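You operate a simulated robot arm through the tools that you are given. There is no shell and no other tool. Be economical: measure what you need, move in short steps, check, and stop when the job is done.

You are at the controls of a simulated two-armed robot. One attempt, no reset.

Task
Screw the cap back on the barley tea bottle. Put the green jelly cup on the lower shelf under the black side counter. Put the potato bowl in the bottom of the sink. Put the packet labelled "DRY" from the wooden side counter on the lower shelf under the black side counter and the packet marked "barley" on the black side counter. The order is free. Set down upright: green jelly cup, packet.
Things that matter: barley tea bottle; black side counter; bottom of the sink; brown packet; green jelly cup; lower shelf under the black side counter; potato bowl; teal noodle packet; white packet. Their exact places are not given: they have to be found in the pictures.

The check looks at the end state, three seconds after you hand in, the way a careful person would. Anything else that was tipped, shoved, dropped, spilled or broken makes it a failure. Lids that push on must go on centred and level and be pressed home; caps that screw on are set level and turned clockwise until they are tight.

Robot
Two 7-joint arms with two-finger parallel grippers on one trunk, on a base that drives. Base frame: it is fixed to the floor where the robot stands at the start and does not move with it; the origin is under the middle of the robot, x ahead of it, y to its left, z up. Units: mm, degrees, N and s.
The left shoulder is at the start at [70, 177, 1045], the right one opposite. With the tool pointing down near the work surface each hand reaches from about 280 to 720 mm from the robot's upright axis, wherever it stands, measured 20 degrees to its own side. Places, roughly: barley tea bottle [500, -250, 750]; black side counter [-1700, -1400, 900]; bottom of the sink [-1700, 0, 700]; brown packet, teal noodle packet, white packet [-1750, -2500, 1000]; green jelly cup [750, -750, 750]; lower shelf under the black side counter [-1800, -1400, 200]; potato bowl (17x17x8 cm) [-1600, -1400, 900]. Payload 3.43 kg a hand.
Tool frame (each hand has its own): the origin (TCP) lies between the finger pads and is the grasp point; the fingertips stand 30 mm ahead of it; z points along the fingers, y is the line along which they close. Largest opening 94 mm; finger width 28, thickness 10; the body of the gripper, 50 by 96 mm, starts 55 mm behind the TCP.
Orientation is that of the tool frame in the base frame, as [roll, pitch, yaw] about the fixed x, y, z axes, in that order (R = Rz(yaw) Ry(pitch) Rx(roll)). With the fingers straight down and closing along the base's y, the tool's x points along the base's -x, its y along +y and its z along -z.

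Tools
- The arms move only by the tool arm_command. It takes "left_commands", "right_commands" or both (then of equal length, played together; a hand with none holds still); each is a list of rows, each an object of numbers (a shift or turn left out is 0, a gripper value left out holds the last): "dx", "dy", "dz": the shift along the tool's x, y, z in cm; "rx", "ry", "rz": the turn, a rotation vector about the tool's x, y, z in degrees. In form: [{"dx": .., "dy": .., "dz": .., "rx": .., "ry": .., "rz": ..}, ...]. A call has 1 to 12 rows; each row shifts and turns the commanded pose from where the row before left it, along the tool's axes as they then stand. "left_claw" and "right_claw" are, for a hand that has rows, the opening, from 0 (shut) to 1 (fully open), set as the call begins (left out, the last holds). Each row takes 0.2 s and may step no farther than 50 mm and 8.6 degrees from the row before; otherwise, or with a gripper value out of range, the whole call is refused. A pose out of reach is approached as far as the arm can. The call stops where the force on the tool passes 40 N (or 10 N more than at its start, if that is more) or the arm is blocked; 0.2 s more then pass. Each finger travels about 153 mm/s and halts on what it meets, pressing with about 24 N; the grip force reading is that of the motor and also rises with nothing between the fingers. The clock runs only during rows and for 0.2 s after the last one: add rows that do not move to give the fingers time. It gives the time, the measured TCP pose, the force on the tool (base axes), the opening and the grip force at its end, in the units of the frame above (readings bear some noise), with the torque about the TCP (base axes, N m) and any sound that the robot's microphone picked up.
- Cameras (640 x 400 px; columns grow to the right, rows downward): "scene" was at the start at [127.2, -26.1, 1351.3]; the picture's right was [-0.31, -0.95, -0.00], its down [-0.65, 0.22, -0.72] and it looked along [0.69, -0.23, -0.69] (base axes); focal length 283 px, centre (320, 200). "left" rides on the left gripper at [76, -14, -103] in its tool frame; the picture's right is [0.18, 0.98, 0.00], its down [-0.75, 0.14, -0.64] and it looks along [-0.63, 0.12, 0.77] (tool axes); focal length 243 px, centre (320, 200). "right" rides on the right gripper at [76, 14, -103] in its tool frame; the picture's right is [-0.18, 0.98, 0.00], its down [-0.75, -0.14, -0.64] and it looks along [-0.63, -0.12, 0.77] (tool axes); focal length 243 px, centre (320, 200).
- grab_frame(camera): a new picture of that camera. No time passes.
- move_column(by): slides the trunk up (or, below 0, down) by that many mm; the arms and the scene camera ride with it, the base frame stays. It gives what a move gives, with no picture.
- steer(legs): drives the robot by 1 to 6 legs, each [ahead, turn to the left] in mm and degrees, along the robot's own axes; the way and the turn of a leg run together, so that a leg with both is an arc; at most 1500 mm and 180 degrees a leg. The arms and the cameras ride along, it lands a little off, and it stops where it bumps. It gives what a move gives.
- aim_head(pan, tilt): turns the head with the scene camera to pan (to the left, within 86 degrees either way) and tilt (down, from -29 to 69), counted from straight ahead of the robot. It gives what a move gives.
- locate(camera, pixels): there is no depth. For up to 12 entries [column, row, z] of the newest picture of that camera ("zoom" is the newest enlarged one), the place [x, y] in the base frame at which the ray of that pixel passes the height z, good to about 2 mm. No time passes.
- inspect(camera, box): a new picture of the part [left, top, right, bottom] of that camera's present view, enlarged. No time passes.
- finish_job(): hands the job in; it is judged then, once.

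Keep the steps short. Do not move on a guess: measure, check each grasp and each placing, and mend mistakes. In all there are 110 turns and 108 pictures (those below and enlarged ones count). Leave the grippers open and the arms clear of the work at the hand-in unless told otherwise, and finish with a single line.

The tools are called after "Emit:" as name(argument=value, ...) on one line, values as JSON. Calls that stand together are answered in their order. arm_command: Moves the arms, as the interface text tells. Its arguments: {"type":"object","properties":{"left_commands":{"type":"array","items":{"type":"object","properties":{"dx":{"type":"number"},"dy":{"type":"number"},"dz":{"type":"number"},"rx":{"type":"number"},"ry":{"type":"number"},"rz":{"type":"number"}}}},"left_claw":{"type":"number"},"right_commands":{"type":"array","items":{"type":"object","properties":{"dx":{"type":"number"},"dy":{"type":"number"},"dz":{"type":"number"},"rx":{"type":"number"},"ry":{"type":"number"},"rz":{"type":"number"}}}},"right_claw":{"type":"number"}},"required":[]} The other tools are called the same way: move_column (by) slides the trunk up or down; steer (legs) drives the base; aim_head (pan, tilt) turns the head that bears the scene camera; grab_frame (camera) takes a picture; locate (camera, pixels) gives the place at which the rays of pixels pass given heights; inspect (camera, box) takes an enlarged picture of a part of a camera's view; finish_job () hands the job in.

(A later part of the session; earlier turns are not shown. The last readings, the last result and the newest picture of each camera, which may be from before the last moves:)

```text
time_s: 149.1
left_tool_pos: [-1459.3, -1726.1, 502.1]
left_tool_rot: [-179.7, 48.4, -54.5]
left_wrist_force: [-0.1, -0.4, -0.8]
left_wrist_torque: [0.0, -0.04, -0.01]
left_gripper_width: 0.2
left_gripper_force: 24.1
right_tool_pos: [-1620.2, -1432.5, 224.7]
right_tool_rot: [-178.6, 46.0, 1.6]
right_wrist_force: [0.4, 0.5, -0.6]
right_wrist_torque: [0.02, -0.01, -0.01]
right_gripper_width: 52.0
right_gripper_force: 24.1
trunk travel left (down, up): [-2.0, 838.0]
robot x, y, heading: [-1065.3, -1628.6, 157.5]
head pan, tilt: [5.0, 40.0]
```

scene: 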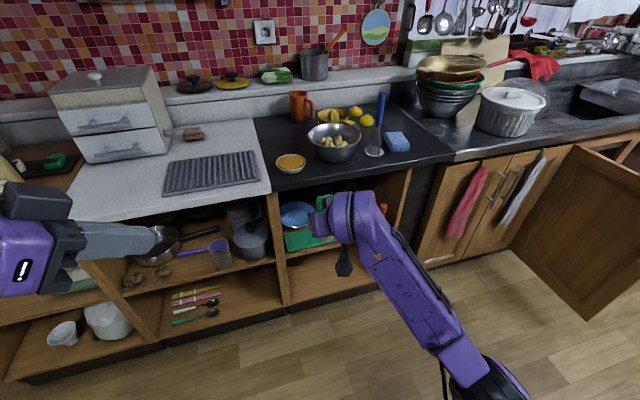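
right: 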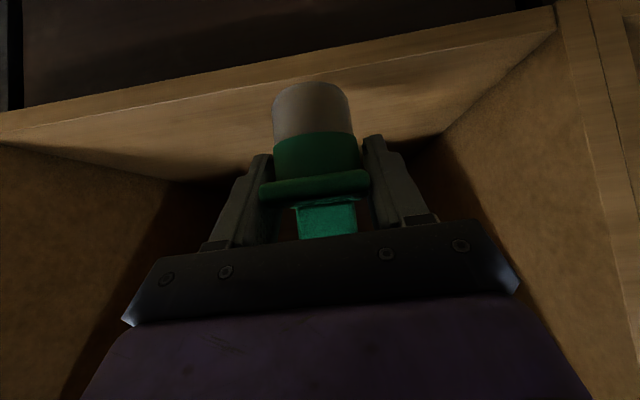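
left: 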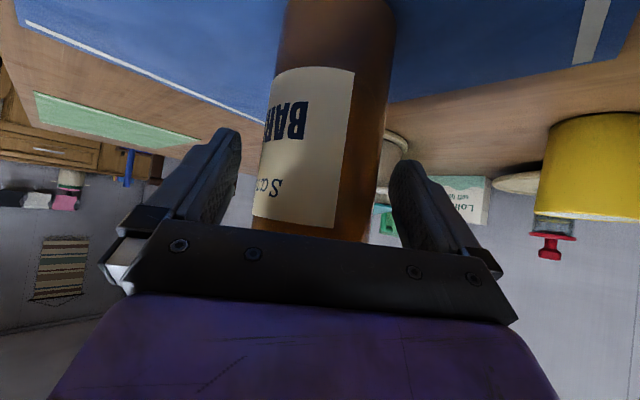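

Emit:
arm_command(right_commands=[{"dx": 0.4, "dz": 0.4}, {"dx": 0.3, "dz": 0.3}, {"dx": 0.3, "dz": 0.3}, {}])

Emit:
grab_frame(camera="right")

```text
time_s: 150.3
left_tool_pos: [-1457.2, -1727.5, 500.9]
left_tool_rot: [-179.7, 48.8, -54.5]
left_wrist_force: [-0.4, 0.1, -0.6]
left_wrist_torque: [0.0, -0.01, -0.02]
left_gripper_width: 0.0
left_gripper_force: 24.1
right_tool_pos: [-1624.7, -1421.5, 228.0]
right_tool_rot: [-175.9, 47.8, 2.9]
right_wrist_force: [0.7, 0.3, -0.7]
right_wrist_torque: [0.01, 0.01, -0.01]
right_gripper_width: 52.0
right_gripper_force: 24.2
trunk travel left (down, up): [-2.0, 838.0]
robot x, y, heading: [-1070.1, -1627.4, 157.7]
head pan, tilt: [5.0, 40.0]
stopped in row 4 (right hand): the arm was blocked; the commanded pose is now the measured one
```

```text
30 pictures are left
```

right: 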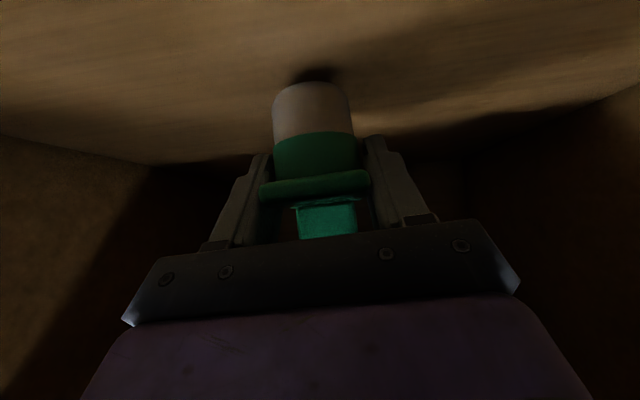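

The arm, not the cup, is blocked (the elbow is probably low against the base). I raise the trunk 90 mm, straighten the small drift in orientation, and lower with the arm instead.

Emit:
move_column(by=90)

Emit:
arm_command(right_commands=[{"rx": -4, "ry": 2.4}, {"dx": 1.6, "dz": 1.6}, {"dx": 1.6, "dz": 1.6}, {"dx": 1.6, "dz": 1.6}, {"dx": 1.0, "dz": 1.0}, {}])

```text
time_s: 151.5
left_tool_pos: [-1458.1, -1726.1, 592.2]
left_tool_rot: [-180.0, 48.7, -54.6]
left_wrist_force: [-0.5, -0.2, 1.0]
left_wrist_torque: [-0.02, 0.0, 0.02]
left_gripper_width: 0.0
left_gripper_force: 24.0
right_tool_pos: [-1623.3, -1424.5, 314.1]
right_tool_rot: [-176.8, 47.4, 2.4]
right_wrist_force: [0.0, -0.2, -1.4]
right_wrist_torque: [0.03, 0.02, -0.02]
right_gripper_width: 52.0
right_gripper_force: 24.4
trunk travel left (down, up): [-92.0, 748.0]
robot x, y, heading: [-1070.7, -1630.0, 157.8]
head pan, tilt: [5.0, 40.0]
```

```text
time_s: 152.9
left_tool_pos: [-1456.9, -1725.7, 591.5]
left_tool_rot: [-179.9, 48.6, -54.6]
left_wrist_force: [0.2, -0.4, 0.2]
left_wrist_torque: [0.0, -0.01, 0.0]
left_gripper_width: 0.2
left_gripper_force: 24.1
right_tool_pos: [-1626.0, -1426.1, 232.5]
right_tool_rot: [179.2, 44.9, 2.3]
right_wrist_force: [-0.1, -0.4, -1.2]
right_wrist_torque: [0.04, 0.0, 0.03]
right_gripper_width: 52.0
right_gripper_force: 24.1
trunk travel left (down, up): [-92.0, 748.0]
robot x, y, heading: [-1068.0, -1629.8, 157.7]
head pan, tilt: [5.0, 40.0]
```

Emit:
arm_command(right_commands=[{"dx": 1.0, "dz": 1.0}, {"dx": 0.2, "dz": 0.2}, {"dx": 0.2, "dz": 0.2}, {}])

```text
time_s: 153.9
left_tool_pos: [-1458.2, -1725.9, 590.8]
left_tool_rot: [180.0, 48.6, -54.7]
left_wrist_force: [-0.4, -0.5, -0.2]
left_wrist_torque: [-0.01, 0.0, 0.02]
left_gripper_width: 0.2
left_gripper_force: 23.3
right_tool_pos: [-1626.6, -1422.5, 215.2]
right_tool_rot: [179.4, 45.6, 2.5]
right_wrist_force: [-0.6, -2.3, 13.9]
right_wrist_torque: [0.18, 0.03, 0.0]
right_gripper_width: 52.2
right_gripper_force: 23.9
trunk travel left (down, up): [-92.0, 748.0]
robot x, y, heading: [-1068.6, -1630.3, 157.5]
head pan, tilt: [5.0, 40.0]
```

Contact (13.9 N up). I ease 1 mm, open, look, and withdraw along the fingers.

Emit:
arm_command(right_commands=[{"dx": -0.07, "dz": -0.07}, {}])

Emit:
arm_command(right_commands=[{}, {}, {}, {"dz": -3}, {"dz": -4}, {"dz": -4}, {}], right_claw=1)

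Emit:
grab_frame(camera="right")

```text
time_s: 154.5
left_tool_pos: [-1457.4, -1726.7, 593.1]
left_tool_rot: [179.9, 48.6, -54.7]
left_wrist_force: [-0.5, -0.1, 0.2]
left_wrist_torque: [-0.02, 0.0, -0.02]
left_gripper_width: 0.0
left_gripper_force: 24.0
right_tool_pos: [-1626.2, -1424.0, 215.6]
right_tool_rot: [179.5, 45.3, 2.6]
right_wrist_force: [-5.5, -1.0, 12.6]
right_wrist_torque: [0.26, 0.39, 0.12]
right_gripper_width: 51.8
right_gripper_force: 23.9
trunk travel left (down, up): [-92.0, 748.0]
robot x, y, heading: [-1065.0, -1628.2, 157.5]
head pan, tilt: [5.0, 40.0]
```

```text
time_s: 156.1
left_tool_pos: [-1457.6, -1726.3, 591.2]
left_tool_rot: [-179.9, 48.7, -54.6]
left_wrist_force: [0.4, -0.1, 0.2]
left_wrist_torque: [-0.01, 0.03, 0.0]
left_gripper_width: 0.2
left_gripper_force: 23.8
right_tool_pos: [-1545.5, -1421.0, 291.1]
right_tool_rot: [179.1, 45.0, 2.2]
right_wrist_force: [0.0, 0.5, 0.9]
right_wrist_torque: [-0.02, -0.01, 0.0]
right_gripper_width: 94.3
right_gripper_force: 0.1
trunk travel left (down, up): [-92.0, 748.0]
robot x, y, heading: [-1065.2, -1628.5, 157.5]
head pan, tilt: [5.0, 40.0]
```

```text
29 pictures are left
```

right: 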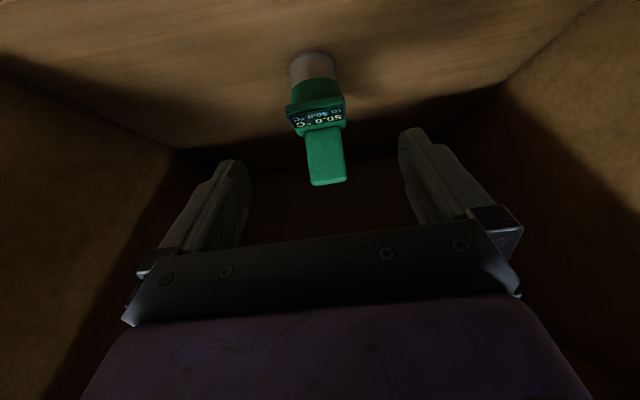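

The jelly cup stands upright on the lower shelf. Next is the potato bowl: I will grip its rim with both hands. I back out, raise the trunk, set both hands pointing down, and drive in front of the bowl for a look.

Emit:
steer(legs=[[-350, 0]])

Emit:
move_column(by=400)

Emit:
move_column(by=133)

Emit:
arm_command(left_commands=[{"ry": 8.1}, {"ry": 8.1}, {"ry": 8.1}, {"ry": 8.1}, {"ry": 8.1}, {"ry": 8.1}, {"rz": -8}, {"rz": -8}, {"rz": -8}, {"rz": -8}], right_commands=[{"ry": 7.5}, {"ry": 7.5}, {"ry": 7.5}, {"ry": 7.5}, {"ry": 7.5}, {"ry": 7.5}, {"rz": 8.2}, {"rz": 8.2}, {"rz": 8.2}, {}], left_claw=1, right_claw=1)

Emit:
arm_command(left_commands=[{"dx": -3.5, "dy": -3.1}, {"dx": -3.5, "dy": -3.1}, {"dx": -3.5, "dy": -3.1}, {"dx": -3.5, "dy": -3.1}, {"dx": -3.5, "dy": -3.1}, {}, {}, {}], right_commands=[{"dx": 1.15, "dy": -3.85}, {"dx": 1.15, "dy": -3.85}, {"dz": -4.6}, {"dz": -4.6}, {"dz": -4.6}, {"dz": -4.6}, {"dz": -4.6}, {"dz": -4.6}])

Emit:
steer(legs=[[0, -40.6], [350, 0], [0, 63.1]])

Emit:
aim_head(pan=0, tilt=40)

Emit:
grab_frame(camera="scene")

```text
time_s: 158.3
left_tool_pos: [-1142.6, -1855.4, 592.0]
left_tool_rot: [-179.9, 48.6, -55.0]
left_wrist_force: [0.6, 0.1, 0.7]
left_wrist_torque: [0.01, 0.03, 0.04]
left_gripper_width: 0.0
left_gripper_force: 24.3
right_tool_pos: [-1229.9, -1548.5, 292.3]
right_tool_rot: [179.1, 45.0, 2.0]
right_wrist_force: [-0.5, -0.7, -0.5]
right_wrist_torque: [-0.01, 0.02, -0.02]
right_gripper_width: 94.0
right_gripper_force: 0.1
trunk travel left (down, up): [-92.0, 748.0]
robot x, y, heading: [-752.8, -1759.3, 157.0]
head pan, tilt: [5.0, 40.0]
```

```text
time_s: 162.2
left_tool_pos: [-1143.1, -1854.8, 990.8]
left_tool_rot: [-179.9, 48.7, -55.1]
left_wrist_force: [0.2, -0.8, -1.2]
left_wrist_torque: [0.01, 0.02, 0.02]
left_gripper_width: 0.1
left_gripper_force: 24.3
right_tool_pos: [-1229.0, -1549.1, 691.8]
right_tool_rot: [179.1, 45.0, 2.0]
right_wrist_force: [-0.2, -0.4, -0.2]
right_wrist_torque: [-0.02, 0.01, 0.0]
right_gripper_width: 94.1
right_gripper_force: 0.0
trunk travel left (down, up): [-492.0, 348.0]
robot x, y, heading: [-751.6, -1760.7, 157.2]
head pan, tilt: [5.0, 40.0]
```

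```text
time_s: 163.8
left_tool_pos: [-1142.5, -1856.2, 1124.2]
left_tool_rot: [-179.9, 48.7, -55.0]
left_wrist_force: [0.3, -0.2, 0.5]
left_wrist_torque: [0.0, 0.03, 0.02]
left_gripper_width: 0.2
left_gripper_force: 23.9
right_tool_pos: [-1229.7, -1549.8, 824.1]
right_tool_rot: [179.2, 45.1, 2.0]
right_wrist_force: [-0.2, 0.3, 0.0]
right_wrist_torque: [0.0, -0.02, 0.03]
right_gripper_width: 93.7
right_gripper_force: 0.0
trunk travel left (down, up): [-625.0, 215.0]
robot x, y, heading: [-752.1, -1765.0, 157.0]
head pan, tilt: [5.0, 40.0]
```

```text
time_s: 166.0
left_tool_pos: [-1142.9, -1854.8, 1124.3]
left_tool_rot: [-179.9, 0.0, -22.9]
left_wrist_force: [0.4, -0.1, 0.8]
left_wrist_torque: [-0.02, 0.0, 0.04]
left_gripper_width: 93.9
left_gripper_force: 0.0
right_tool_pos: [-1229.1, -1549.6, 824.9]
right_tool_rot: [179.5, -0.2, -22.1]
right_wrist_force: [0.3, -0.3, 0.1]
right_wrist_torque: [-0.02, 0.02, 0.01]
right_gripper_width: 94.0
right_gripper_force: 0.0
trunk travel left (down, up): [-625.0, 215.0]
robot x, y, heading: [-751.0, -1762.0, 157.1]
head pan, tilt: [5.0, 40.0]
```

```text
time_s: 167.8
left_tool_pos: [-1243.8, -1643.2, 1123.2]
left_tool_rot: [-180.0, 0.1, -23.2]
left_wrist_force: [0.3, 0.3, 0.8]
left_wrist_torque: [0.01, 0.04, -0.03]
left_gripper_width: 94.0
left_gripper_force: 0.1
right_tool_pos: [-1176.3, -1483.8, 1098.2]
right_tool_rot: [179.3, -0.1, -22.0]
right_wrist_force: [1.0, 0.3, 0.4]
right_wrist_torque: [-0.02, 0.03, -0.03]
right_gripper_width: 93.8
right_gripper_force: 0.0
trunk travel left (down, up): [-625.0, 215.0]
robot x, y, heading: [-756.8, -1762.0, 157.0]
head pan, tilt: [5.0, 40.0]
```

```text
time_s: 174.7
left_tool_pos: [-1410.9, -1525.2, 1122.3]
left_tool_rot: [-180.0, 0.0, -1.1]
left_wrist_force: [-0.6, 1.1, -0.7]
left_wrist_torque: [0.02, 0.03, 0.0]
left_gripper_width: 94.1
left_gripper_force: 0.1
right_tool_pos: [-1409.6, -1351.6, 1098.6]
right_tool_rot: [179.5, -0.2, -0.1]
right_wrist_force: [0.0, -0.6, 0.5]
right_wrist_torque: [0.01, 0.02, 0.0]
right_gripper_width: 94.2
right_gripper_force: 0.0
trunk travel left (down, up): [-625.0, 215.0]
robot x, y, heading: [-912.8, -1447.4, 179.2]
head pan, tilt: [5.0, 40.0]
```

```text
time_s: 175.3
left_tool_pos: [-1410.1, -1525.1, 1121.8]
left_tool_rot: [-179.9, 0.1, -1.1]
left_wrist_force: [0.2, 0.6, 0.0]
left_wrist_torque: [-0.01, -0.02, 0.0]
left_gripper_width: 93.8
left_gripper_force: 0.0
right_tool_pos: [-1408.9, -1351.9, 1099.2]
right_tool_rot: [179.5, -0.2, 0.0]
right_wrist_force: [-0.3, 1.0, 0.8]
right_wrist_torque: [0.0, -0.03, 0.01]
right_gripper_width: 94.1
right_gripper_force: 0.2
trunk travel left (down, up): [-625.0, 215.0]
robot x, y, heading: [-914.4, -1453.1, 179.3]
head pan, tilt: [0.0, 40.0]
```

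```text
28 pictures are left
```

scene: 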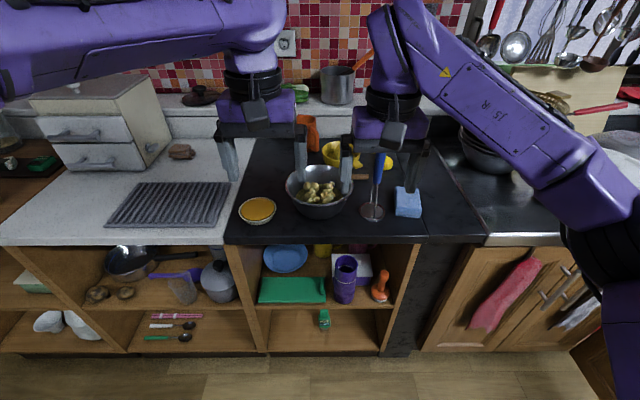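

I see the potato bowl at (320,190) and, below it, the jelly cup upright on the lower shelf (324,320). I triangulate the bowl rim with the scene and right cameras.

Emit:
grab_frame(camera="right")

Emit:
inspect(camera="scene", box=[260, 140, 420, 240])

Emit:
locate(camera="scene", pixels=[[287, 183, 920], [353, 183, 920], [287, 183, 935], [353, 183, 935], [320, 201, 920], [320, 201, 935], [320, 167, 920], [318, 217, 850], [318, 217, 840]])

```text
27 pictures are left
```

right: 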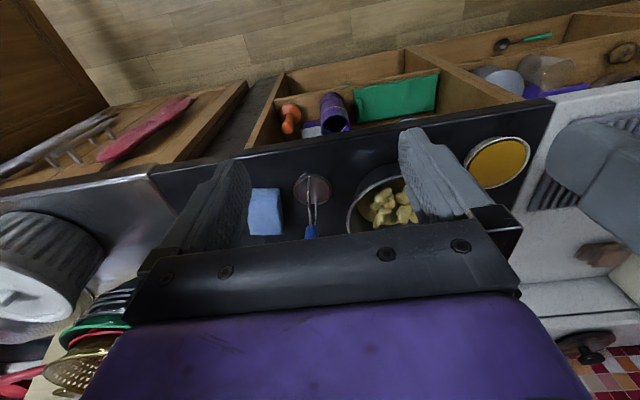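

```text
4.00 times, centred on (340, 190) of scene
```

zoom: 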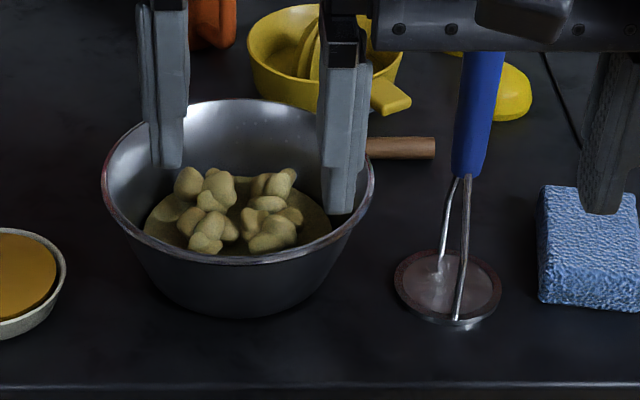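

```text
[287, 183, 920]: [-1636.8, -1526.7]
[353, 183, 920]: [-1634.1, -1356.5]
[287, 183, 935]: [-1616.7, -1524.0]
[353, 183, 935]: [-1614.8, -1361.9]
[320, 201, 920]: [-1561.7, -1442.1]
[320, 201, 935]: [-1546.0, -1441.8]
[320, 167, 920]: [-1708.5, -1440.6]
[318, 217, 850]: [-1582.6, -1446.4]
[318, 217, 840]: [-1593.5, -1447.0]
```

The masher stands close to the bowl's right side, so I must grip the rim front-right and back-left. I drive to an angled stance (heading 150) where both hands lie naturally on that diagonal, pre-turn the hands while still high, and measure again.

Emit:
locate(camera="zoom", pixels=[[447, 288, 850], [470, 172, 930], [482, 55, 1020], [325, 60, 890], [330, 250, 920], [238, 264, 920], [238, 98, 920], [105, 170, 920], [373, 170, 920]])

Emit:
steer(legs=[[0, 59.5], [350, 0], [0, -88.8]])

Emit:
arm_command(left_commands=[{"dx": -4.7}, {"dx": -4.7}, {"dx": -4.7}, {"rz": 5}, {"rz": 5}, {"rz": 5}, {}], right_commands=[{"dx": -3.1, "dy": 0.5}, {"dx": -3.1, "dy": 0.5}, {"dx": -3.1, "dy": 0.5}, {"rz": 6.7}, {"rz": 6.7}, {"rz": 6.7}, {}], left_claw=0.55, right_claw=0.55)

Emit:
grab_frame(camera="right")

Emit:
grab_frame(camera="left")

```text
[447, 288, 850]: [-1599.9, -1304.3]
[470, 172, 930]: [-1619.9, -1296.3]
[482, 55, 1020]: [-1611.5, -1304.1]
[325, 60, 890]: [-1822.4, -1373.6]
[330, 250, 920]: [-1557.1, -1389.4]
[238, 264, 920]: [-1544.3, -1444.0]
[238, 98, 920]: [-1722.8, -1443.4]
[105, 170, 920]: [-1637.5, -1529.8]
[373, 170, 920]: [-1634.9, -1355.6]
```

```text
time_s: 184.0
left_tool_pos: [-1562.4, -1569.5, 1121.7]
left_tool_rot: [180.0, 0.1, -30.4]
left_wrist_force: [0.4, 1.1, -0.1]
left_wrist_torque: [0.06, 0.01, 0.01]
left_gripper_width: 93.8
left_gripper_force: 0.2
right_tool_pos: [-1477.2, -1420.8, 1099.1]
right_tool_rot: [179.3, -0.2, -29.4]
right_wrist_force: [-0.6, -0.2, -0.8]
right_wrist_torque: [0.01, -0.02, 0.01]
right_gripper_width: 94.1
right_gripper_force: 0.1
trunk travel left (down, up): [-625.0, 215.0]
robot x, y, heading: [-1093.1, -1749.6, 150.1]
head pan, tilt: [0.0, 40.0]
```

```text
time_s: 185.6
left_tool_pos: [-1662.8, -1511.5, 1121.8]
left_tool_rot: [179.9, 0.1, -45.4]
left_wrist_force: [0.0, 0.0, 0.0]
left_wrist_torque: [-0.02, 0.0, 0.01]
left_gripper_width: 51.9
left_gripper_force: 0.1
left hand out of reach, approached as far as the arm can: row 3
right_tool_pos: [-1565.5, -1388.0, 1098.0]
right_tool_rot: [179.5, -0.5, -49.4]
right_wrist_force: [-0.4, 1.3, 0.3]
right_wrist_torque: [0.0, 0.0, 0.02]
right_gripper_width: 52.0
right_gripper_force: 0.1
trunk travel left (down, up): [-625.0, 215.0]
robot x, y, heading: [-1092.2, -1747.3, 150.1]
head pan, tilt: [0.0, 40.0]
```

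```text
25 pictures are left
```

right: 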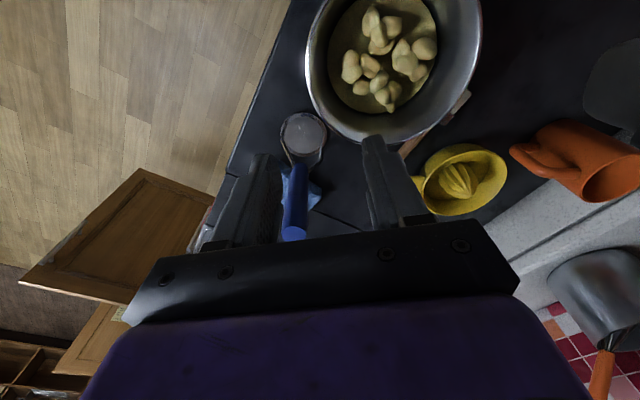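

```text
24 pictures are left
```

left: 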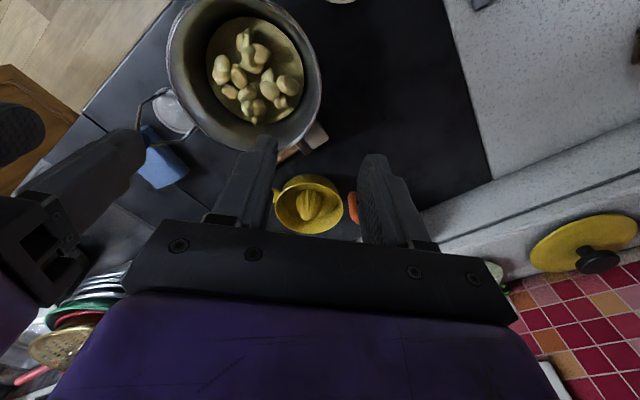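

Right hand is right over its rim point. The left needs a point nearer: I choose rim angle ~205° (yaw -25) for it. Both go down to about z=985 for a check against the rim.

Emit:
arm_command(left_commands=[{"rz": -6.7}, {"rz": -6.7}, {"rz": -6.7}, {"dx": -0.3, "dy": 1.07, "dz": 4.5}, {"dz": 4.5}, {"dz": 4.5}, {}], right_commands=[{"dx": -0.23, "dy": 0.27}, {}, {}, {"dz": 3.8}, {"dz": 3.8}, {"dz": 3.8}, {}])

Emit:
grab_frame(camera="right")

Emit:
grab_frame(camera="left")

```text
time_s: 187.2
left_tool_pos: [-1670.2, -1520.7, 986.9]
left_tool_rot: [-179.9, -0.1, -25.2]
left_wrist_force: [-0.4, -0.2, 0.2]
left_wrist_torque: [-0.01, 0.0, -0.01]
left_gripper_width: 51.7
left_gripper_force: 0.0
right_tool_pos: [-1570.9, -1388.5, 984.0]
right_tool_rot: [179.5, -0.4, -49.3]
right_wrist_force: [0.8, -0.6, 1.5]
right_wrist_torque: [-0.01, -0.02, -0.02]
right_gripper_width: 51.5
right_gripper_force: 0.1
trunk travel left (down, up): [-625.0, 215.0]
robot x, y, heading: [-1092.5, -1748.2, 149.8]
head pan, tilt: [0.0, 40.0]
```

```text
23 pictures are left
```

right: 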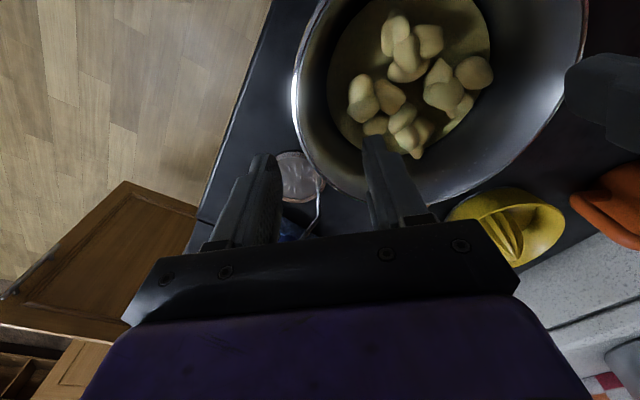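

```text
22 pictures are left
```

left: 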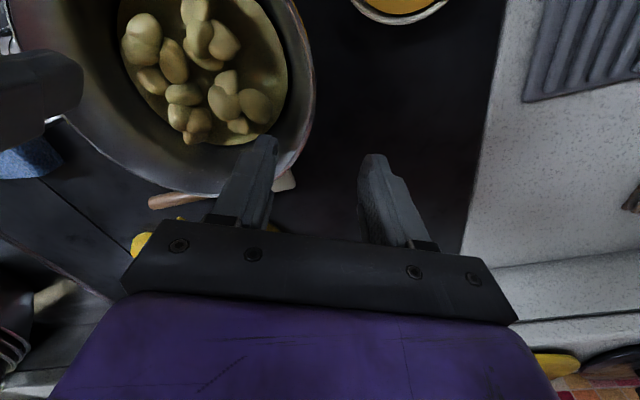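

The rim passes between the fingers of both hands. I lower both to z≈928, close together, and lift 40 mm with the trunk.

Emit:
arm_command(left_commands=[{"dz": 3}, {"dz": 2.9}, {}], right_commands=[{"dz": 3}, {"dz": 2.6}, {}])

Emit:
arm_command(left_commands=[{}, {}, {}], right_commands=[{}, {}, {}], left_claw=0, right_claw=0)

Emit:
move_column(by=40)

Emit:
aim_head(pan=0, tilt=42)

Emit:
grab_frame(camera="scene")

```text
time_s: 188.0
left_tool_pos: [-1669.4, -1519.7, 927.1]
left_tool_rot: [180.0, 0.0, -25.3]
left_wrist_force: [2.9, 1.1, 1.3]
left_wrist_torque: [0.1, -0.1, -0.1]
left_gripper_width: 52.6
left_gripper_force: 0.5
right_tool_pos: [-1566.5, -1389.1, 928.1]
right_tool_rot: [179.5, -0.4, -49.4]
right_wrist_force: [0.8, 0.8, -0.3]
right_wrist_torque: [-0.02, 0.05, 0.03]
right_gripper_width: 51.8
right_gripper_force: 0.0
trunk travel left (down, up): [-625.0, 215.0]
robot x, y, heading: [-1090.3, -1751.3, 149.9]
head pan, tilt: [0.0, 40.0]
```

```text
time_s: 188.4
left_tool_pos: [-1660.0, -1510.3, 927.9]
left_tool_rot: [-178.4, 0.0, -25.7]
left_wrist_force: [14.3, 21.2, 0.9]
left_wrist_torque: [1.01, -0.53, -0.41]
left_gripper_width: 14.5
left_gripper_force: 23.7
right_tool_pos: [-1569.5, -1398.5, 930.6]
right_tool_rot: [179.0, -0.8, -48.3]
right_wrist_force: [-15.7, -20.2, 0.0]
right_wrist_torque: [-0.73, 0.89, 0.61]
right_gripper_width: 21.8
right_gripper_force: 24.5
trunk travel left (down, up): [-625.0, 215.0]
robot x, y, heading: [-1090.5, -1752.7, 149.8]
head pan, tilt: [0.0, 40.0]
stopped in row 1 (left hand): the force on the tool passed its limit (the readings are from after the stop); the commanded pose is now the measured one
```

```text
time_s: 188.9
left_tool_pos: [-1660.6, -1510.8, 955.5]
left_tool_rot: [-178.3, -0.1, -25.7]
left_wrist_force: [-2.0, 1.6, -2.4]
left_wrist_torque: [0.65, -0.6, -0.18]
left_gripper_width: 14.5
left_gripper_force: 23.9
right_tool_pos: [-1568.7, -1398.9, 957.4]
right_tool_rot: [178.9, -1.0, -48.1]
right_wrist_force: [2.8, -2.2, -3.5]
right_wrist_torque: [-0.56, 0.51, 0.59]
right_gripper_width: 21.3
right_gripper_force: 23.3
trunk travel left (down, up): [-652.0, 188.0]
robot x, y, heading: [-1091.8, -1751.7, 150.0]
head pan, tilt: [0.0, 40.0]
stopped: the force on the tool passed its limit (the readings are from after the stop); the commanded pose is now the measured one
```

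```text
time_s: 189.6
left_tool_pos: [-1661.4, -1508.9, 953.1]
left_tool_rot: [-178.2, -0.1, -25.7]
left_wrist_force: [-2.7, 4.0, -1.2]
left_wrist_torque: [0.73, -0.53, -0.03]
left_gripper_width: 14.3
left_gripper_force: 23.9
right_tool_pos: [-1568.9, -1397.1, 956.5]
right_tool_rot: [179.0, -1.1, -48.2]
right_wrist_force: [3.1, -3.4, -3.8]
right_wrist_torque: [-0.67, 0.42, 0.64]
right_gripper_width: 21.4
right_gripper_force: 24.0
trunk travel left (down, up): [-652.0, 188.0]
robot x, y, heading: [-1088.3, -1750.0, 149.9]
head pan, tilt: [0.0, 42.0]
```

```text
21 pictures are left
```

scene: 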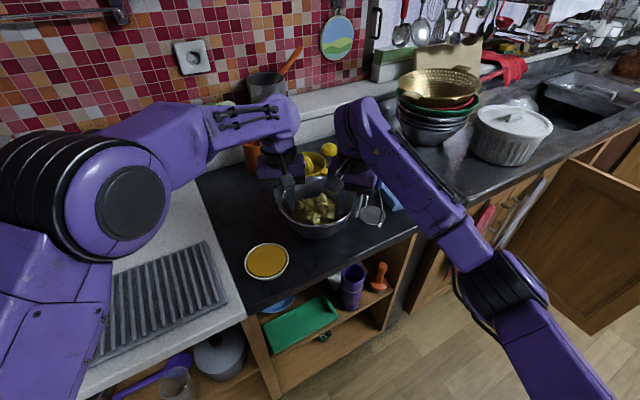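

The bowl is lifted level, held by both hands (about 5–6 N in all). I raise it further and measure the sink and the open cabinet door before driving.

Emit:
move_column(by=110)

Emit:
steer(legs=[[-350, 0], [0, -62]])

Emit:
aim_head(pan=45, tilt=28)

Emit:
grab_frame(camera="scene")

```text
time_s: 191.0
left_tool_pos: [-1660.6, -1509.8, 1062.9]
left_tool_rot: [-178.3, -0.2, -25.7]
left_wrist_force: [-1.1, 6.8, -1.8]
left_wrist_torque: [0.79, -0.55, 0.05]
left_gripper_width: 14.4
left_gripper_force: 24.0
right_tool_pos: [-1570.5, -1397.7, 1066.5]
right_tool_rot: [179.1, -1.0, -48.2]
right_wrist_force: [0.6, -6.2, -4.8]
right_wrist_torque: [-0.75, 0.45, 0.64]
right_gripper_width: 21.0
right_gripper_force: 24.0
trunk travel left (down, up): [-762.0, 78.0]
robot x, y, heading: [-1093.0, -1748.6, 150.0]
head pan, tilt: [0.0, 42.0]
```

```text
time_s: 196.0
left_tool_pos: [-853.5, -1308.2, 1063.2]
left_tool_rot: [-178.3, -0.2, -87.0]
left_wrist_force: [11.3, 2.8, -2.3]
left_wrist_torque: [-0.22, -0.99, 0.07]
left_gripper_width: 14.0
left_gripper_force: 24.3
right_tool_pos: [-712.7, -1333.7, 1066.4]
right_tool_rot: [178.9, -0.9, -109.4]
right_wrist_force: [-11.0, -2.5, -3.1]
right_wrist_torque: [0.09, 0.99, 0.66]
right_gripper_width: 20.3
right_gripper_force: 23.8
trunk travel left (down, up): [-762.0, 78.0]
robot x, y, heading: [-792.6, -1925.1, 88.8]
head pan, tilt: [0.0, 42.0]
```

```text
time_s: 197.1
left_tool_pos: [-853.5, -1307.3, 1064.6]
left_tool_rot: [-178.4, -0.2, -86.7]
left_wrist_force: [-1.4, 5.5, -2.0]
left_wrist_torque: [0.0, -0.9, -0.05]
left_gripper_width: 14.3
left_gripper_force: 24.2
right_tool_pos: [-712.5, -1334.8, 1067.4]
right_tool_rot: [178.9, -1.0, -109.4]
right_wrist_force: [1.8, -5.0, -3.4]
right_wrist_torque: [-0.03, 0.79, 0.57]
right_gripper_width: 20.3
right_gripper_force: 23.7
trunk travel left (down, up): [-762.0, 78.0]
robot x, y, heading: [-788.8, -1923.5, 88.7]
head pan, tilt: [45.0, 28.0]
```

```text
20 pictures are left
```

scene: 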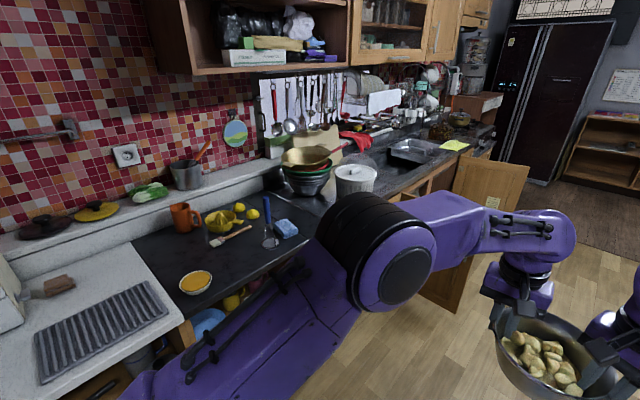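

Emit:
locate(camera="scene", pixels=[[528, 172, 820], [528, 172, 780], [455, 312, 60], [455, 312, 100], [413, 150, 850], [395, 178, 850], [440, 135, 850], [372, 180, 850], [435, 180, 850]])

Emit:
inspect(camera="scene", box=[330, 90, 540, 221])

```text
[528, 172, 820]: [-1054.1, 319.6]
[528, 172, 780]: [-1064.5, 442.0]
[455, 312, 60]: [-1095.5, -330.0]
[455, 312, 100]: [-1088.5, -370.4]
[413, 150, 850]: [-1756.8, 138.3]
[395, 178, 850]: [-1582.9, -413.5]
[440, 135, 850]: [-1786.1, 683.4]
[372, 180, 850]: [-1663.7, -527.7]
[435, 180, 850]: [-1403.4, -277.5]
```

```text
3.05 times, centred on (435, 156) of scene
```

zoom: 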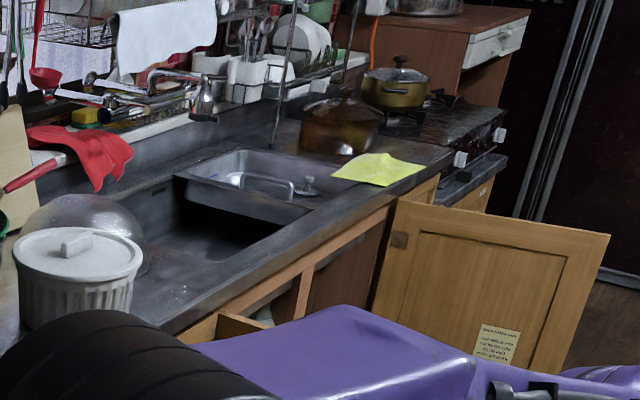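

The basin's free bottom lies about (-1640,-200), with the metal tray over its right part and an open door on each side. I drive to a staging point facing the sink from between the doors, and look.

Emit:
steer(legs=[[0, -1.1], [1000, 0], [976, 0], [0, 107.4]])

Emit:
aim_head(pan=0, tilt=38)

Emit:
grab_frame(camera="scene")

```text
time_s: 211.6
left_tool_pos: [-1314.1, -232.6, 1064.3]
left_tool_rot: [-178.4, -0.2, 20.2]
left_wrist_force: [-4.0, 0.7, -2.1]
left_wrist_torque: [0.85, 0.22, 0.09]
left_gripper_width: 14.4
left_gripper_force: 23.9
right_tool_pos: [-1331.1, -88.6, 1066.9]
right_tool_rot: [178.9, -1.1, -2.5]
right_wrist_force: [4.8, -0.6, -2.6]
right_wrist_torque: [-0.8, -0.29, 0.57]
right_gripper_width: 19.5
right_gripper_force: 24.7
trunk travel left (down, up): [-762.0, 78.0]
robot x, y, heading: [-743.6, 6.8, -164.6]
head pan, tilt: [45.0, 28.0]
```

```text
time_s: 212.7
left_tool_pos: [-1313.7, -232.9, 1064.1]
left_tool_rot: [-178.3, -0.2, 20.1]
left_wrist_force: [-3.9, -2.8, -1.6]
left_wrist_torque: [0.83, 0.24, 0.01]
left_gripper_width: 13.7
left_gripper_force: 23.8
right_tool_pos: [-1330.7, -89.8, 1067.0]
right_tool_rot: [178.9, -1.0, -2.4]
right_wrist_force: [2.9, 2.6, -3.0]
right_wrist_torque: [-0.7, -0.29, 0.55]
right_gripper_width: 19.6
right_gripper_force: 24.3
trunk travel left (down, up): [-762.0, 78.0]
robot x, y, heading: [-746.1, 10.0, -164.4]
head pan, tilt: [0.0, 38.0]
```

```text
18 pictures are left
```

scene: 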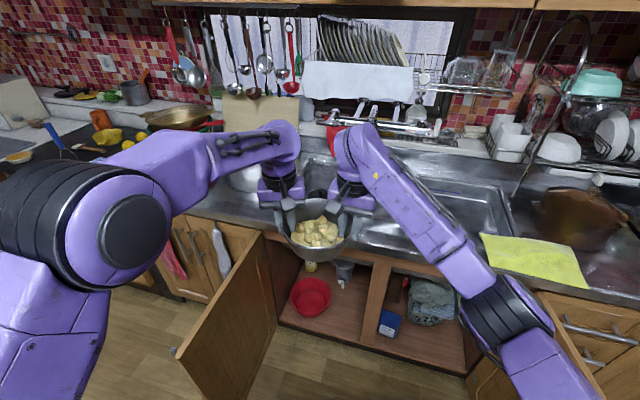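

Emit:
inspect(camera="scene", box=[220, 140, 540, 340])

Emit:
locate(camera="scene", pixels=[[340, 250, 850], [305, 178, 850], [500, 190, 850], [515, 235, 850], [365, 215, 850], [185, 355, 780], [200, 370, 700], [255, 240, 800], [318, 240, 1010]])

Emit:
grab_frame(camera="left")

```text
2.00 times, centred on (380, 240) of scene
```

zoom: 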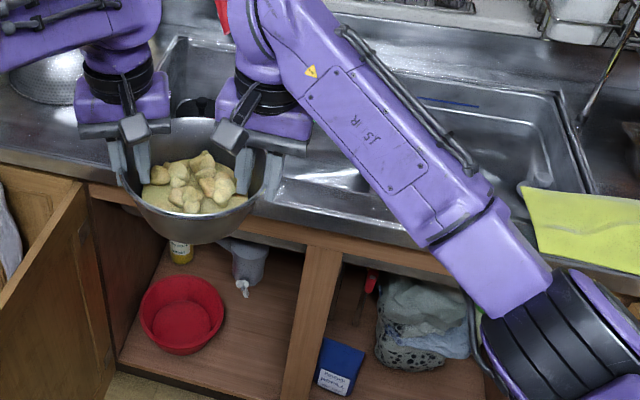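

```text
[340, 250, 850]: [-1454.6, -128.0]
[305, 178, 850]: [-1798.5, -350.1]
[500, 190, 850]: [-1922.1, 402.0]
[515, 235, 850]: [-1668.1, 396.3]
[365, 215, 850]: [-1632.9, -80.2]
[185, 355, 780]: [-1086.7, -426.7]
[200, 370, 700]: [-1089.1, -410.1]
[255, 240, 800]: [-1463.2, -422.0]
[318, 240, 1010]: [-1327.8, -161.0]
```

```text
16 pictures are left
```

left: 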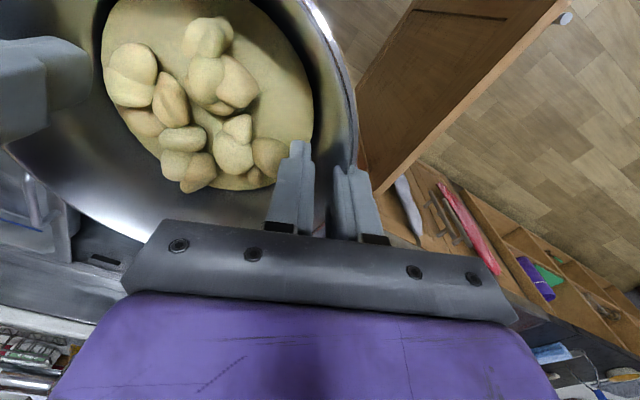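

The left door stands at y≈-420 (tip x≈-1088), the basin's left wall at y≈-350, the tray's edge at y≈-85. The hands' bodies span 239 mm, so they fit in the 265 mm gap. I steer the bowl to about (-1640,-217), lower most of the way, and look.

Emit:
steer(legs=[[0, -1.8], [315, 0]])

Emit:
move_column(by=-130)

Emit:
aim_head(pan=3, tilt=45)

Emit:
grab_frame(camera="scene")

Emit:
grab_frame(camera="right")

```text
time_s: 215.2
left_tool_pos: [-1625.3, -289.6, 1064.5]
left_tool_rot: [-178.2, -0.2, 18.3]
left_wrist_force: [-3.5, -2.6, -2.6]
left_wrist_torque: [0.8, 0.15, 0.1]
left_gripper_width: 14.0
left_gripper_force: 23.9
right_tool_pos: [-1636.4, -146.0, 1067.6]
right_tool_rot: [178.9, -0.9, -4.1]
right_wrist_force: [4.4, 3.3, -1.8]
right_wrist_torque: [-0.73, -0.25, 0.54]
right_gripper_width: 19.3
right_gripper_force: 23.8
trunk travel left (down, up): [-762.0, 78.0]
robot x, y, heading: [-1049.6, -66.5, -165.9]
head pan, tilt: [0.0, 38.0]
```

```text
time_s: 216.7
left_tool_pos: [-1625.4, -290.0, 935.2]
left_tool_rot: [-178.3, -0.2, 18.2]
left_wrist_force: [-4.1, -3.6, -2.5]
left_wrist_torque: [0.78, 0.35, 0.12]
left_gripper_width: 13.9
left_gripper_force: 24.2
right_tool_pos: [-1636.1, -147.1, 937.0]
right_tool_rot: [178.9, -1.0, -4.2]
right_wrist_force: [4.4, 3.8, -2.0]
right_wrist_torque: [-0.73, -0.38, 0.58]
right_gripper_width: 19.4
right_gripper_force: 24.0
trunk travel left (down, up): [-632.0, 208.0]
robot x, y, heading: [-1052.0, -66.2, -166.3]
head pan, tilt: [0.0, 38.0]
```

```text
time_s: 217.4
left_tool_pos: [-1625.7, -290.7, 934.1]
left_tool_rot: [-178.3, -0.2, 18.2]
left_wrist_force: [-5.9, -4.0, -2.2]
left_wrist_torque: [0.76, 0.44, 0.12]
left_gripper_width: 14.0
left_gripper_force: 24.3
right_tool_pos: [-1636.5, -146.3, 937.2]
right_tool_rot: [178.9, -1.0, -4.1]
right_wrist_force: [5.3, 3.9, -3.0]
right_wrist_torque: [-0.7, -0.46, 0.58]
right_gripper_width: 19.5
right_gripper_force: 23.7
trunk travel left (down, up): [-632.0, 208.0]
robot x, y, heading: [-1049.7, -67.3, -166.0]
head pan, tilt: [3.0, 45.0]
```

```text
15 pictures are left
```

scene: 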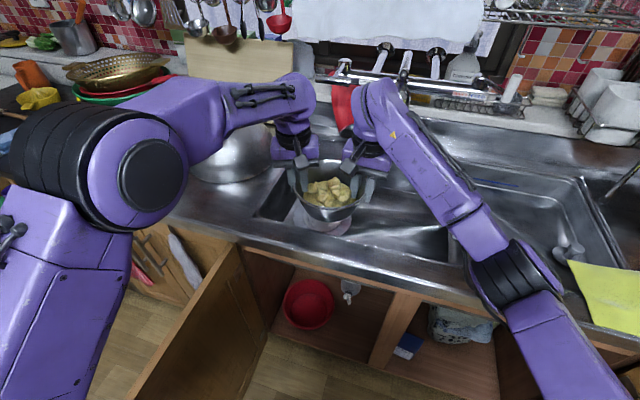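

```text
14 pictures are left
```

right: 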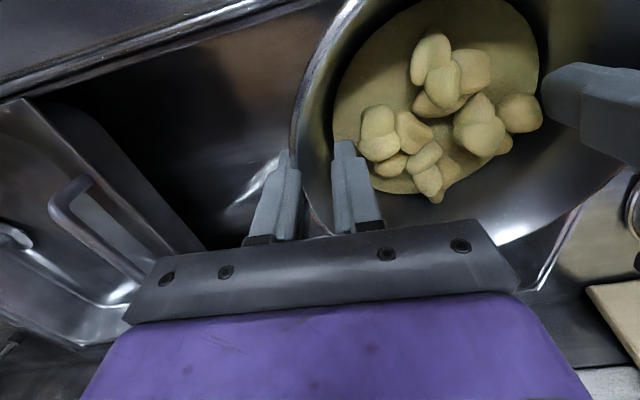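

Emit:
locate(camera="scene", pixels=[[258, 210, 850], [287, 168, 850], [450, 258, 850], [330, 240, 850], [470, 190, 850]])

Emit:
locate(camera="right", pixels=[[205, 250, 840], [25, 100, 840], [300, 10, 850], [150, 60, 850], [575, 215, 850], [530, 290, 850]])

```text
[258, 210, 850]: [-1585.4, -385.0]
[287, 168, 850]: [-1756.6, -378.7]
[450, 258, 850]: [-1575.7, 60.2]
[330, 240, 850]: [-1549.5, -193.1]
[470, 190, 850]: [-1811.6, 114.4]
```

```text
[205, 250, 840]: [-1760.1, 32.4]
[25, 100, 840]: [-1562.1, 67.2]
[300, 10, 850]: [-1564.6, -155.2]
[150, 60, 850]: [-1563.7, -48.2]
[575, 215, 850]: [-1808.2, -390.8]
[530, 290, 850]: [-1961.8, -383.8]
```

The free basin runs y -382…+35 and x -1560…-1800. I shift the bowl deeper to about (-1697,-203), then lower it to near the bottom in steps.

Emit:
steer(legs=[[0, -3], [45, 0]])

Emit:
move_column(by=-140)

Emit:
move_column(by=-8)

Emit:
move_column(by=-5)

Emit:
grab_frame(camera="right")

```text
time_s: 218.7
left_tool_pos: [-1673.4, -267.0, 941.1]
left_tool_rot: [-178.3, 0.4, 15.3]
left_wrist_force: [-3.7, -4.6, -0.2]
left_wrist_torque: [0.84, -0.1, 0.11]
left_gripper_width: 14.1
left_gripper_force: 24.3
right_tool_pos: [-1676.3, -124.0, 943.1]
right_tool_rot: [178.8, -0.2, -7.2]
right_wrist_force: [5.5, 5.2, -3.3]
right_wrist_torque: [-0.65, 0.1, 0.62]
right_gripper_width: 19.5
right_gripper_force: 24.2
trunk travel left (down, up): [-632.0, 208.0]
robot x, y, heading: [-1092.5, -78.0, -169.0]
head pan, tilt: [3.0, 45.0]
```

```text
time_s: 220.0
left_tool_pos: [-1673.2, -257.0, 843.6]
left_tool_rot: [-176.8, 1.6, 15.1]
left_wrist_force: [-9.4, 8.8, 9.9]
left_wrist_torque: [0.89, 0.16, 0.64]
left_gripper_width: 25.2
left_gripper_force: 23.7
right_tool_pos: [-1681.6, -121.7, 905.3]
right_tool_rot: [176.7, 6.3, -7.5]
right_wrist_force: [10.3, -7.9, -15.9]
right_wrist_torque: [0.24, -0.66, 0.49]
right_gripper_width: 12.1
right_gripper_force: 23.7
trunk travel left (down, up): [-526.0, 314.0]
robot x, y, heading: [-1096.4, -75.6, -169.8]
head pan, tilt: [3.0, 45.0]
stopped: the force on the tool passed its limit (the readings are from after the stop); the commanded pose is now the measured one
```

```text
time_s: 220.6
left_tool_pos: [-1671.9, -254.8, 840.5]
left_tool_rot: [-176.8, 1.5, 14.9]
left_wrist_force: [-10.7, 26.9, 19.5]
left_wrist_torque: [1.33, -0.02, 0.51]
left_gripper_width: 23.3
left_gripper_force: 23.3
right_tool_pos: [-1681.5, -123.4, 908.9]
right_tool_rot: [176.3, 7.2, -7.5]
right_wrist_force: [10.9, -25.8, -25.2]
right_wrist_torque: [-0.24, -0.6, 0.72]
right_gripper_width: 11.6
right_gripper_force: 24.3
trunk travel left (down, up): [-518.0, 322.0]
robot x, y, heading: [-1093.0, -73.3, -169.7]
head pan, tilt: [3.0, 45.0]
```

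```text
time_s: 221.1
left_tool_pos: [-1671.5, -260.0, 832.4]
left_tool_rot: [-177.5, 1.1, 14.7]
left_wrist_force: [-0.1, -1.5, -5.7]
left_wrist_torque: [-0.59, -0.08, -0.03]
left_gripper_width: 2.8
left_gripper_force: 24.2
right_tool_pos: [-1682.8, -120.4, 910.5]
right_tool_rot: [176.1, 8.1, -8.0]
right_wrist_force: [0.7, 0.0, -0.5]
right_wrist_torque: [0.0, 0.03, 0.02]
right_gripper_width: 0.2
right_gripper_force: 23.7
trunk travel left (down, up): [-513.0, 327.0]
robot x, y, heading: [-1094.9, -78.2, -169.8]
head pan, tilt: [3.0, 45.0]
```

```text
13 pictures are left
```

right: 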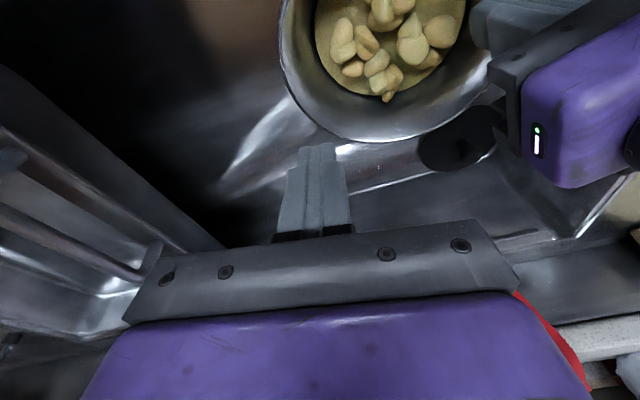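

The right arm was blocked on the way down and lost the rim. The left hand now holds the bowl alone, inside the basin, with the potatoes still in it. I raise the free right hand a little and lower the left hand gently by its arm.

Emit:
arm_command(right_commands=[{"dz": -3}, {"dz": -4}, {"dz": -4}, {}], right_claw=0)

Emit:
arm_command(left_commands=[{"dz": 0.8}, {"dz": 0.8}, {"dz": 0.8}, {"dz": 0.8}, {}])

Emit:
grab_frame(camera="scene")

Emit:
grab_frame(camera="right")

```text
time_s: 222.1
left_tool_pos: [-1687.1, -257.4, 820.5]
left_tool_rot: [-177.4, 0.2, 14.8]
left_wrist_force: [-0.2, 0.3, -5.2]
left_wrist_torque: [-0.32, 0.0, 0.0]
left_gripper_width: 2.6
left_gripper_force: 23.7
right_tool_pos: [-1685.8, -115.7, 987.1]
right_tool_rot: [177.0, 5.0, -7.5]
right_wrist_force: [-1.4, 0.3, -0.4]
right_wrist_torque: [0.02, 0.01, -0.01]
right_gripper_width: 0.0
right_gripper_force: 23.1
trunk travel left (down, up): [-513.0, 327.0]
robot x, y, heading: [-1096.5, -74.6, -169.5]
head pan, tilt: [3.0, 45.0]
```

```text
time_s: 223.3
left_tool_pos: [-1685.5, -256.0, 790.2]
left_tool_rot: [-177.3, 0.4, 14.9]
left_wrist_force: [-0.1, -2.2, 3.8]
left_wrist_torque: [0.43, 0.27, -0.02]
left_gripper_width: 4.7
left_gripper_force: 24.1
right_tool_pos: [-1682.6, -117.0, 989.6]
right_tool_rot: [176.9, 5.4, -7.5]
right_wrist_force: [-0.7, -0.1, -0.8]
right_wrist_torque: [0.01, -0.01, -0.02]
right_gripper_width: 0.3
right_gripper_force: 24.2
trunk travel left (down, up): [-513.0, 327.0]
robot x, y, heading: [-1094.5, -77.7, -169.6]
head pan, tilt: [3.0, 45.0]
```

```text
12 pictures are left
```

scene: 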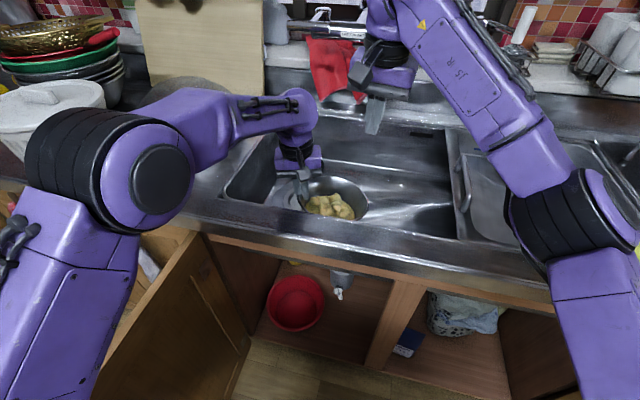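

```text
11 pictures are left
```

right: 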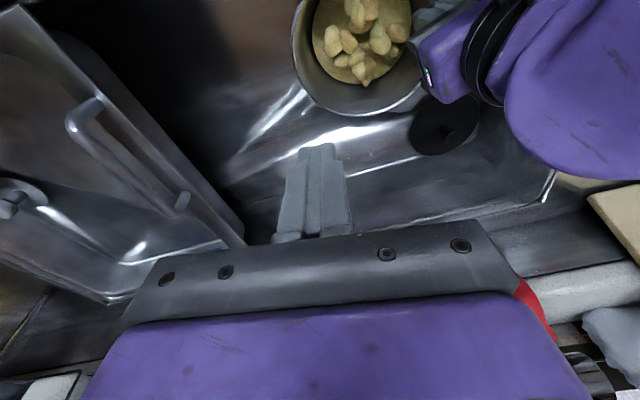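

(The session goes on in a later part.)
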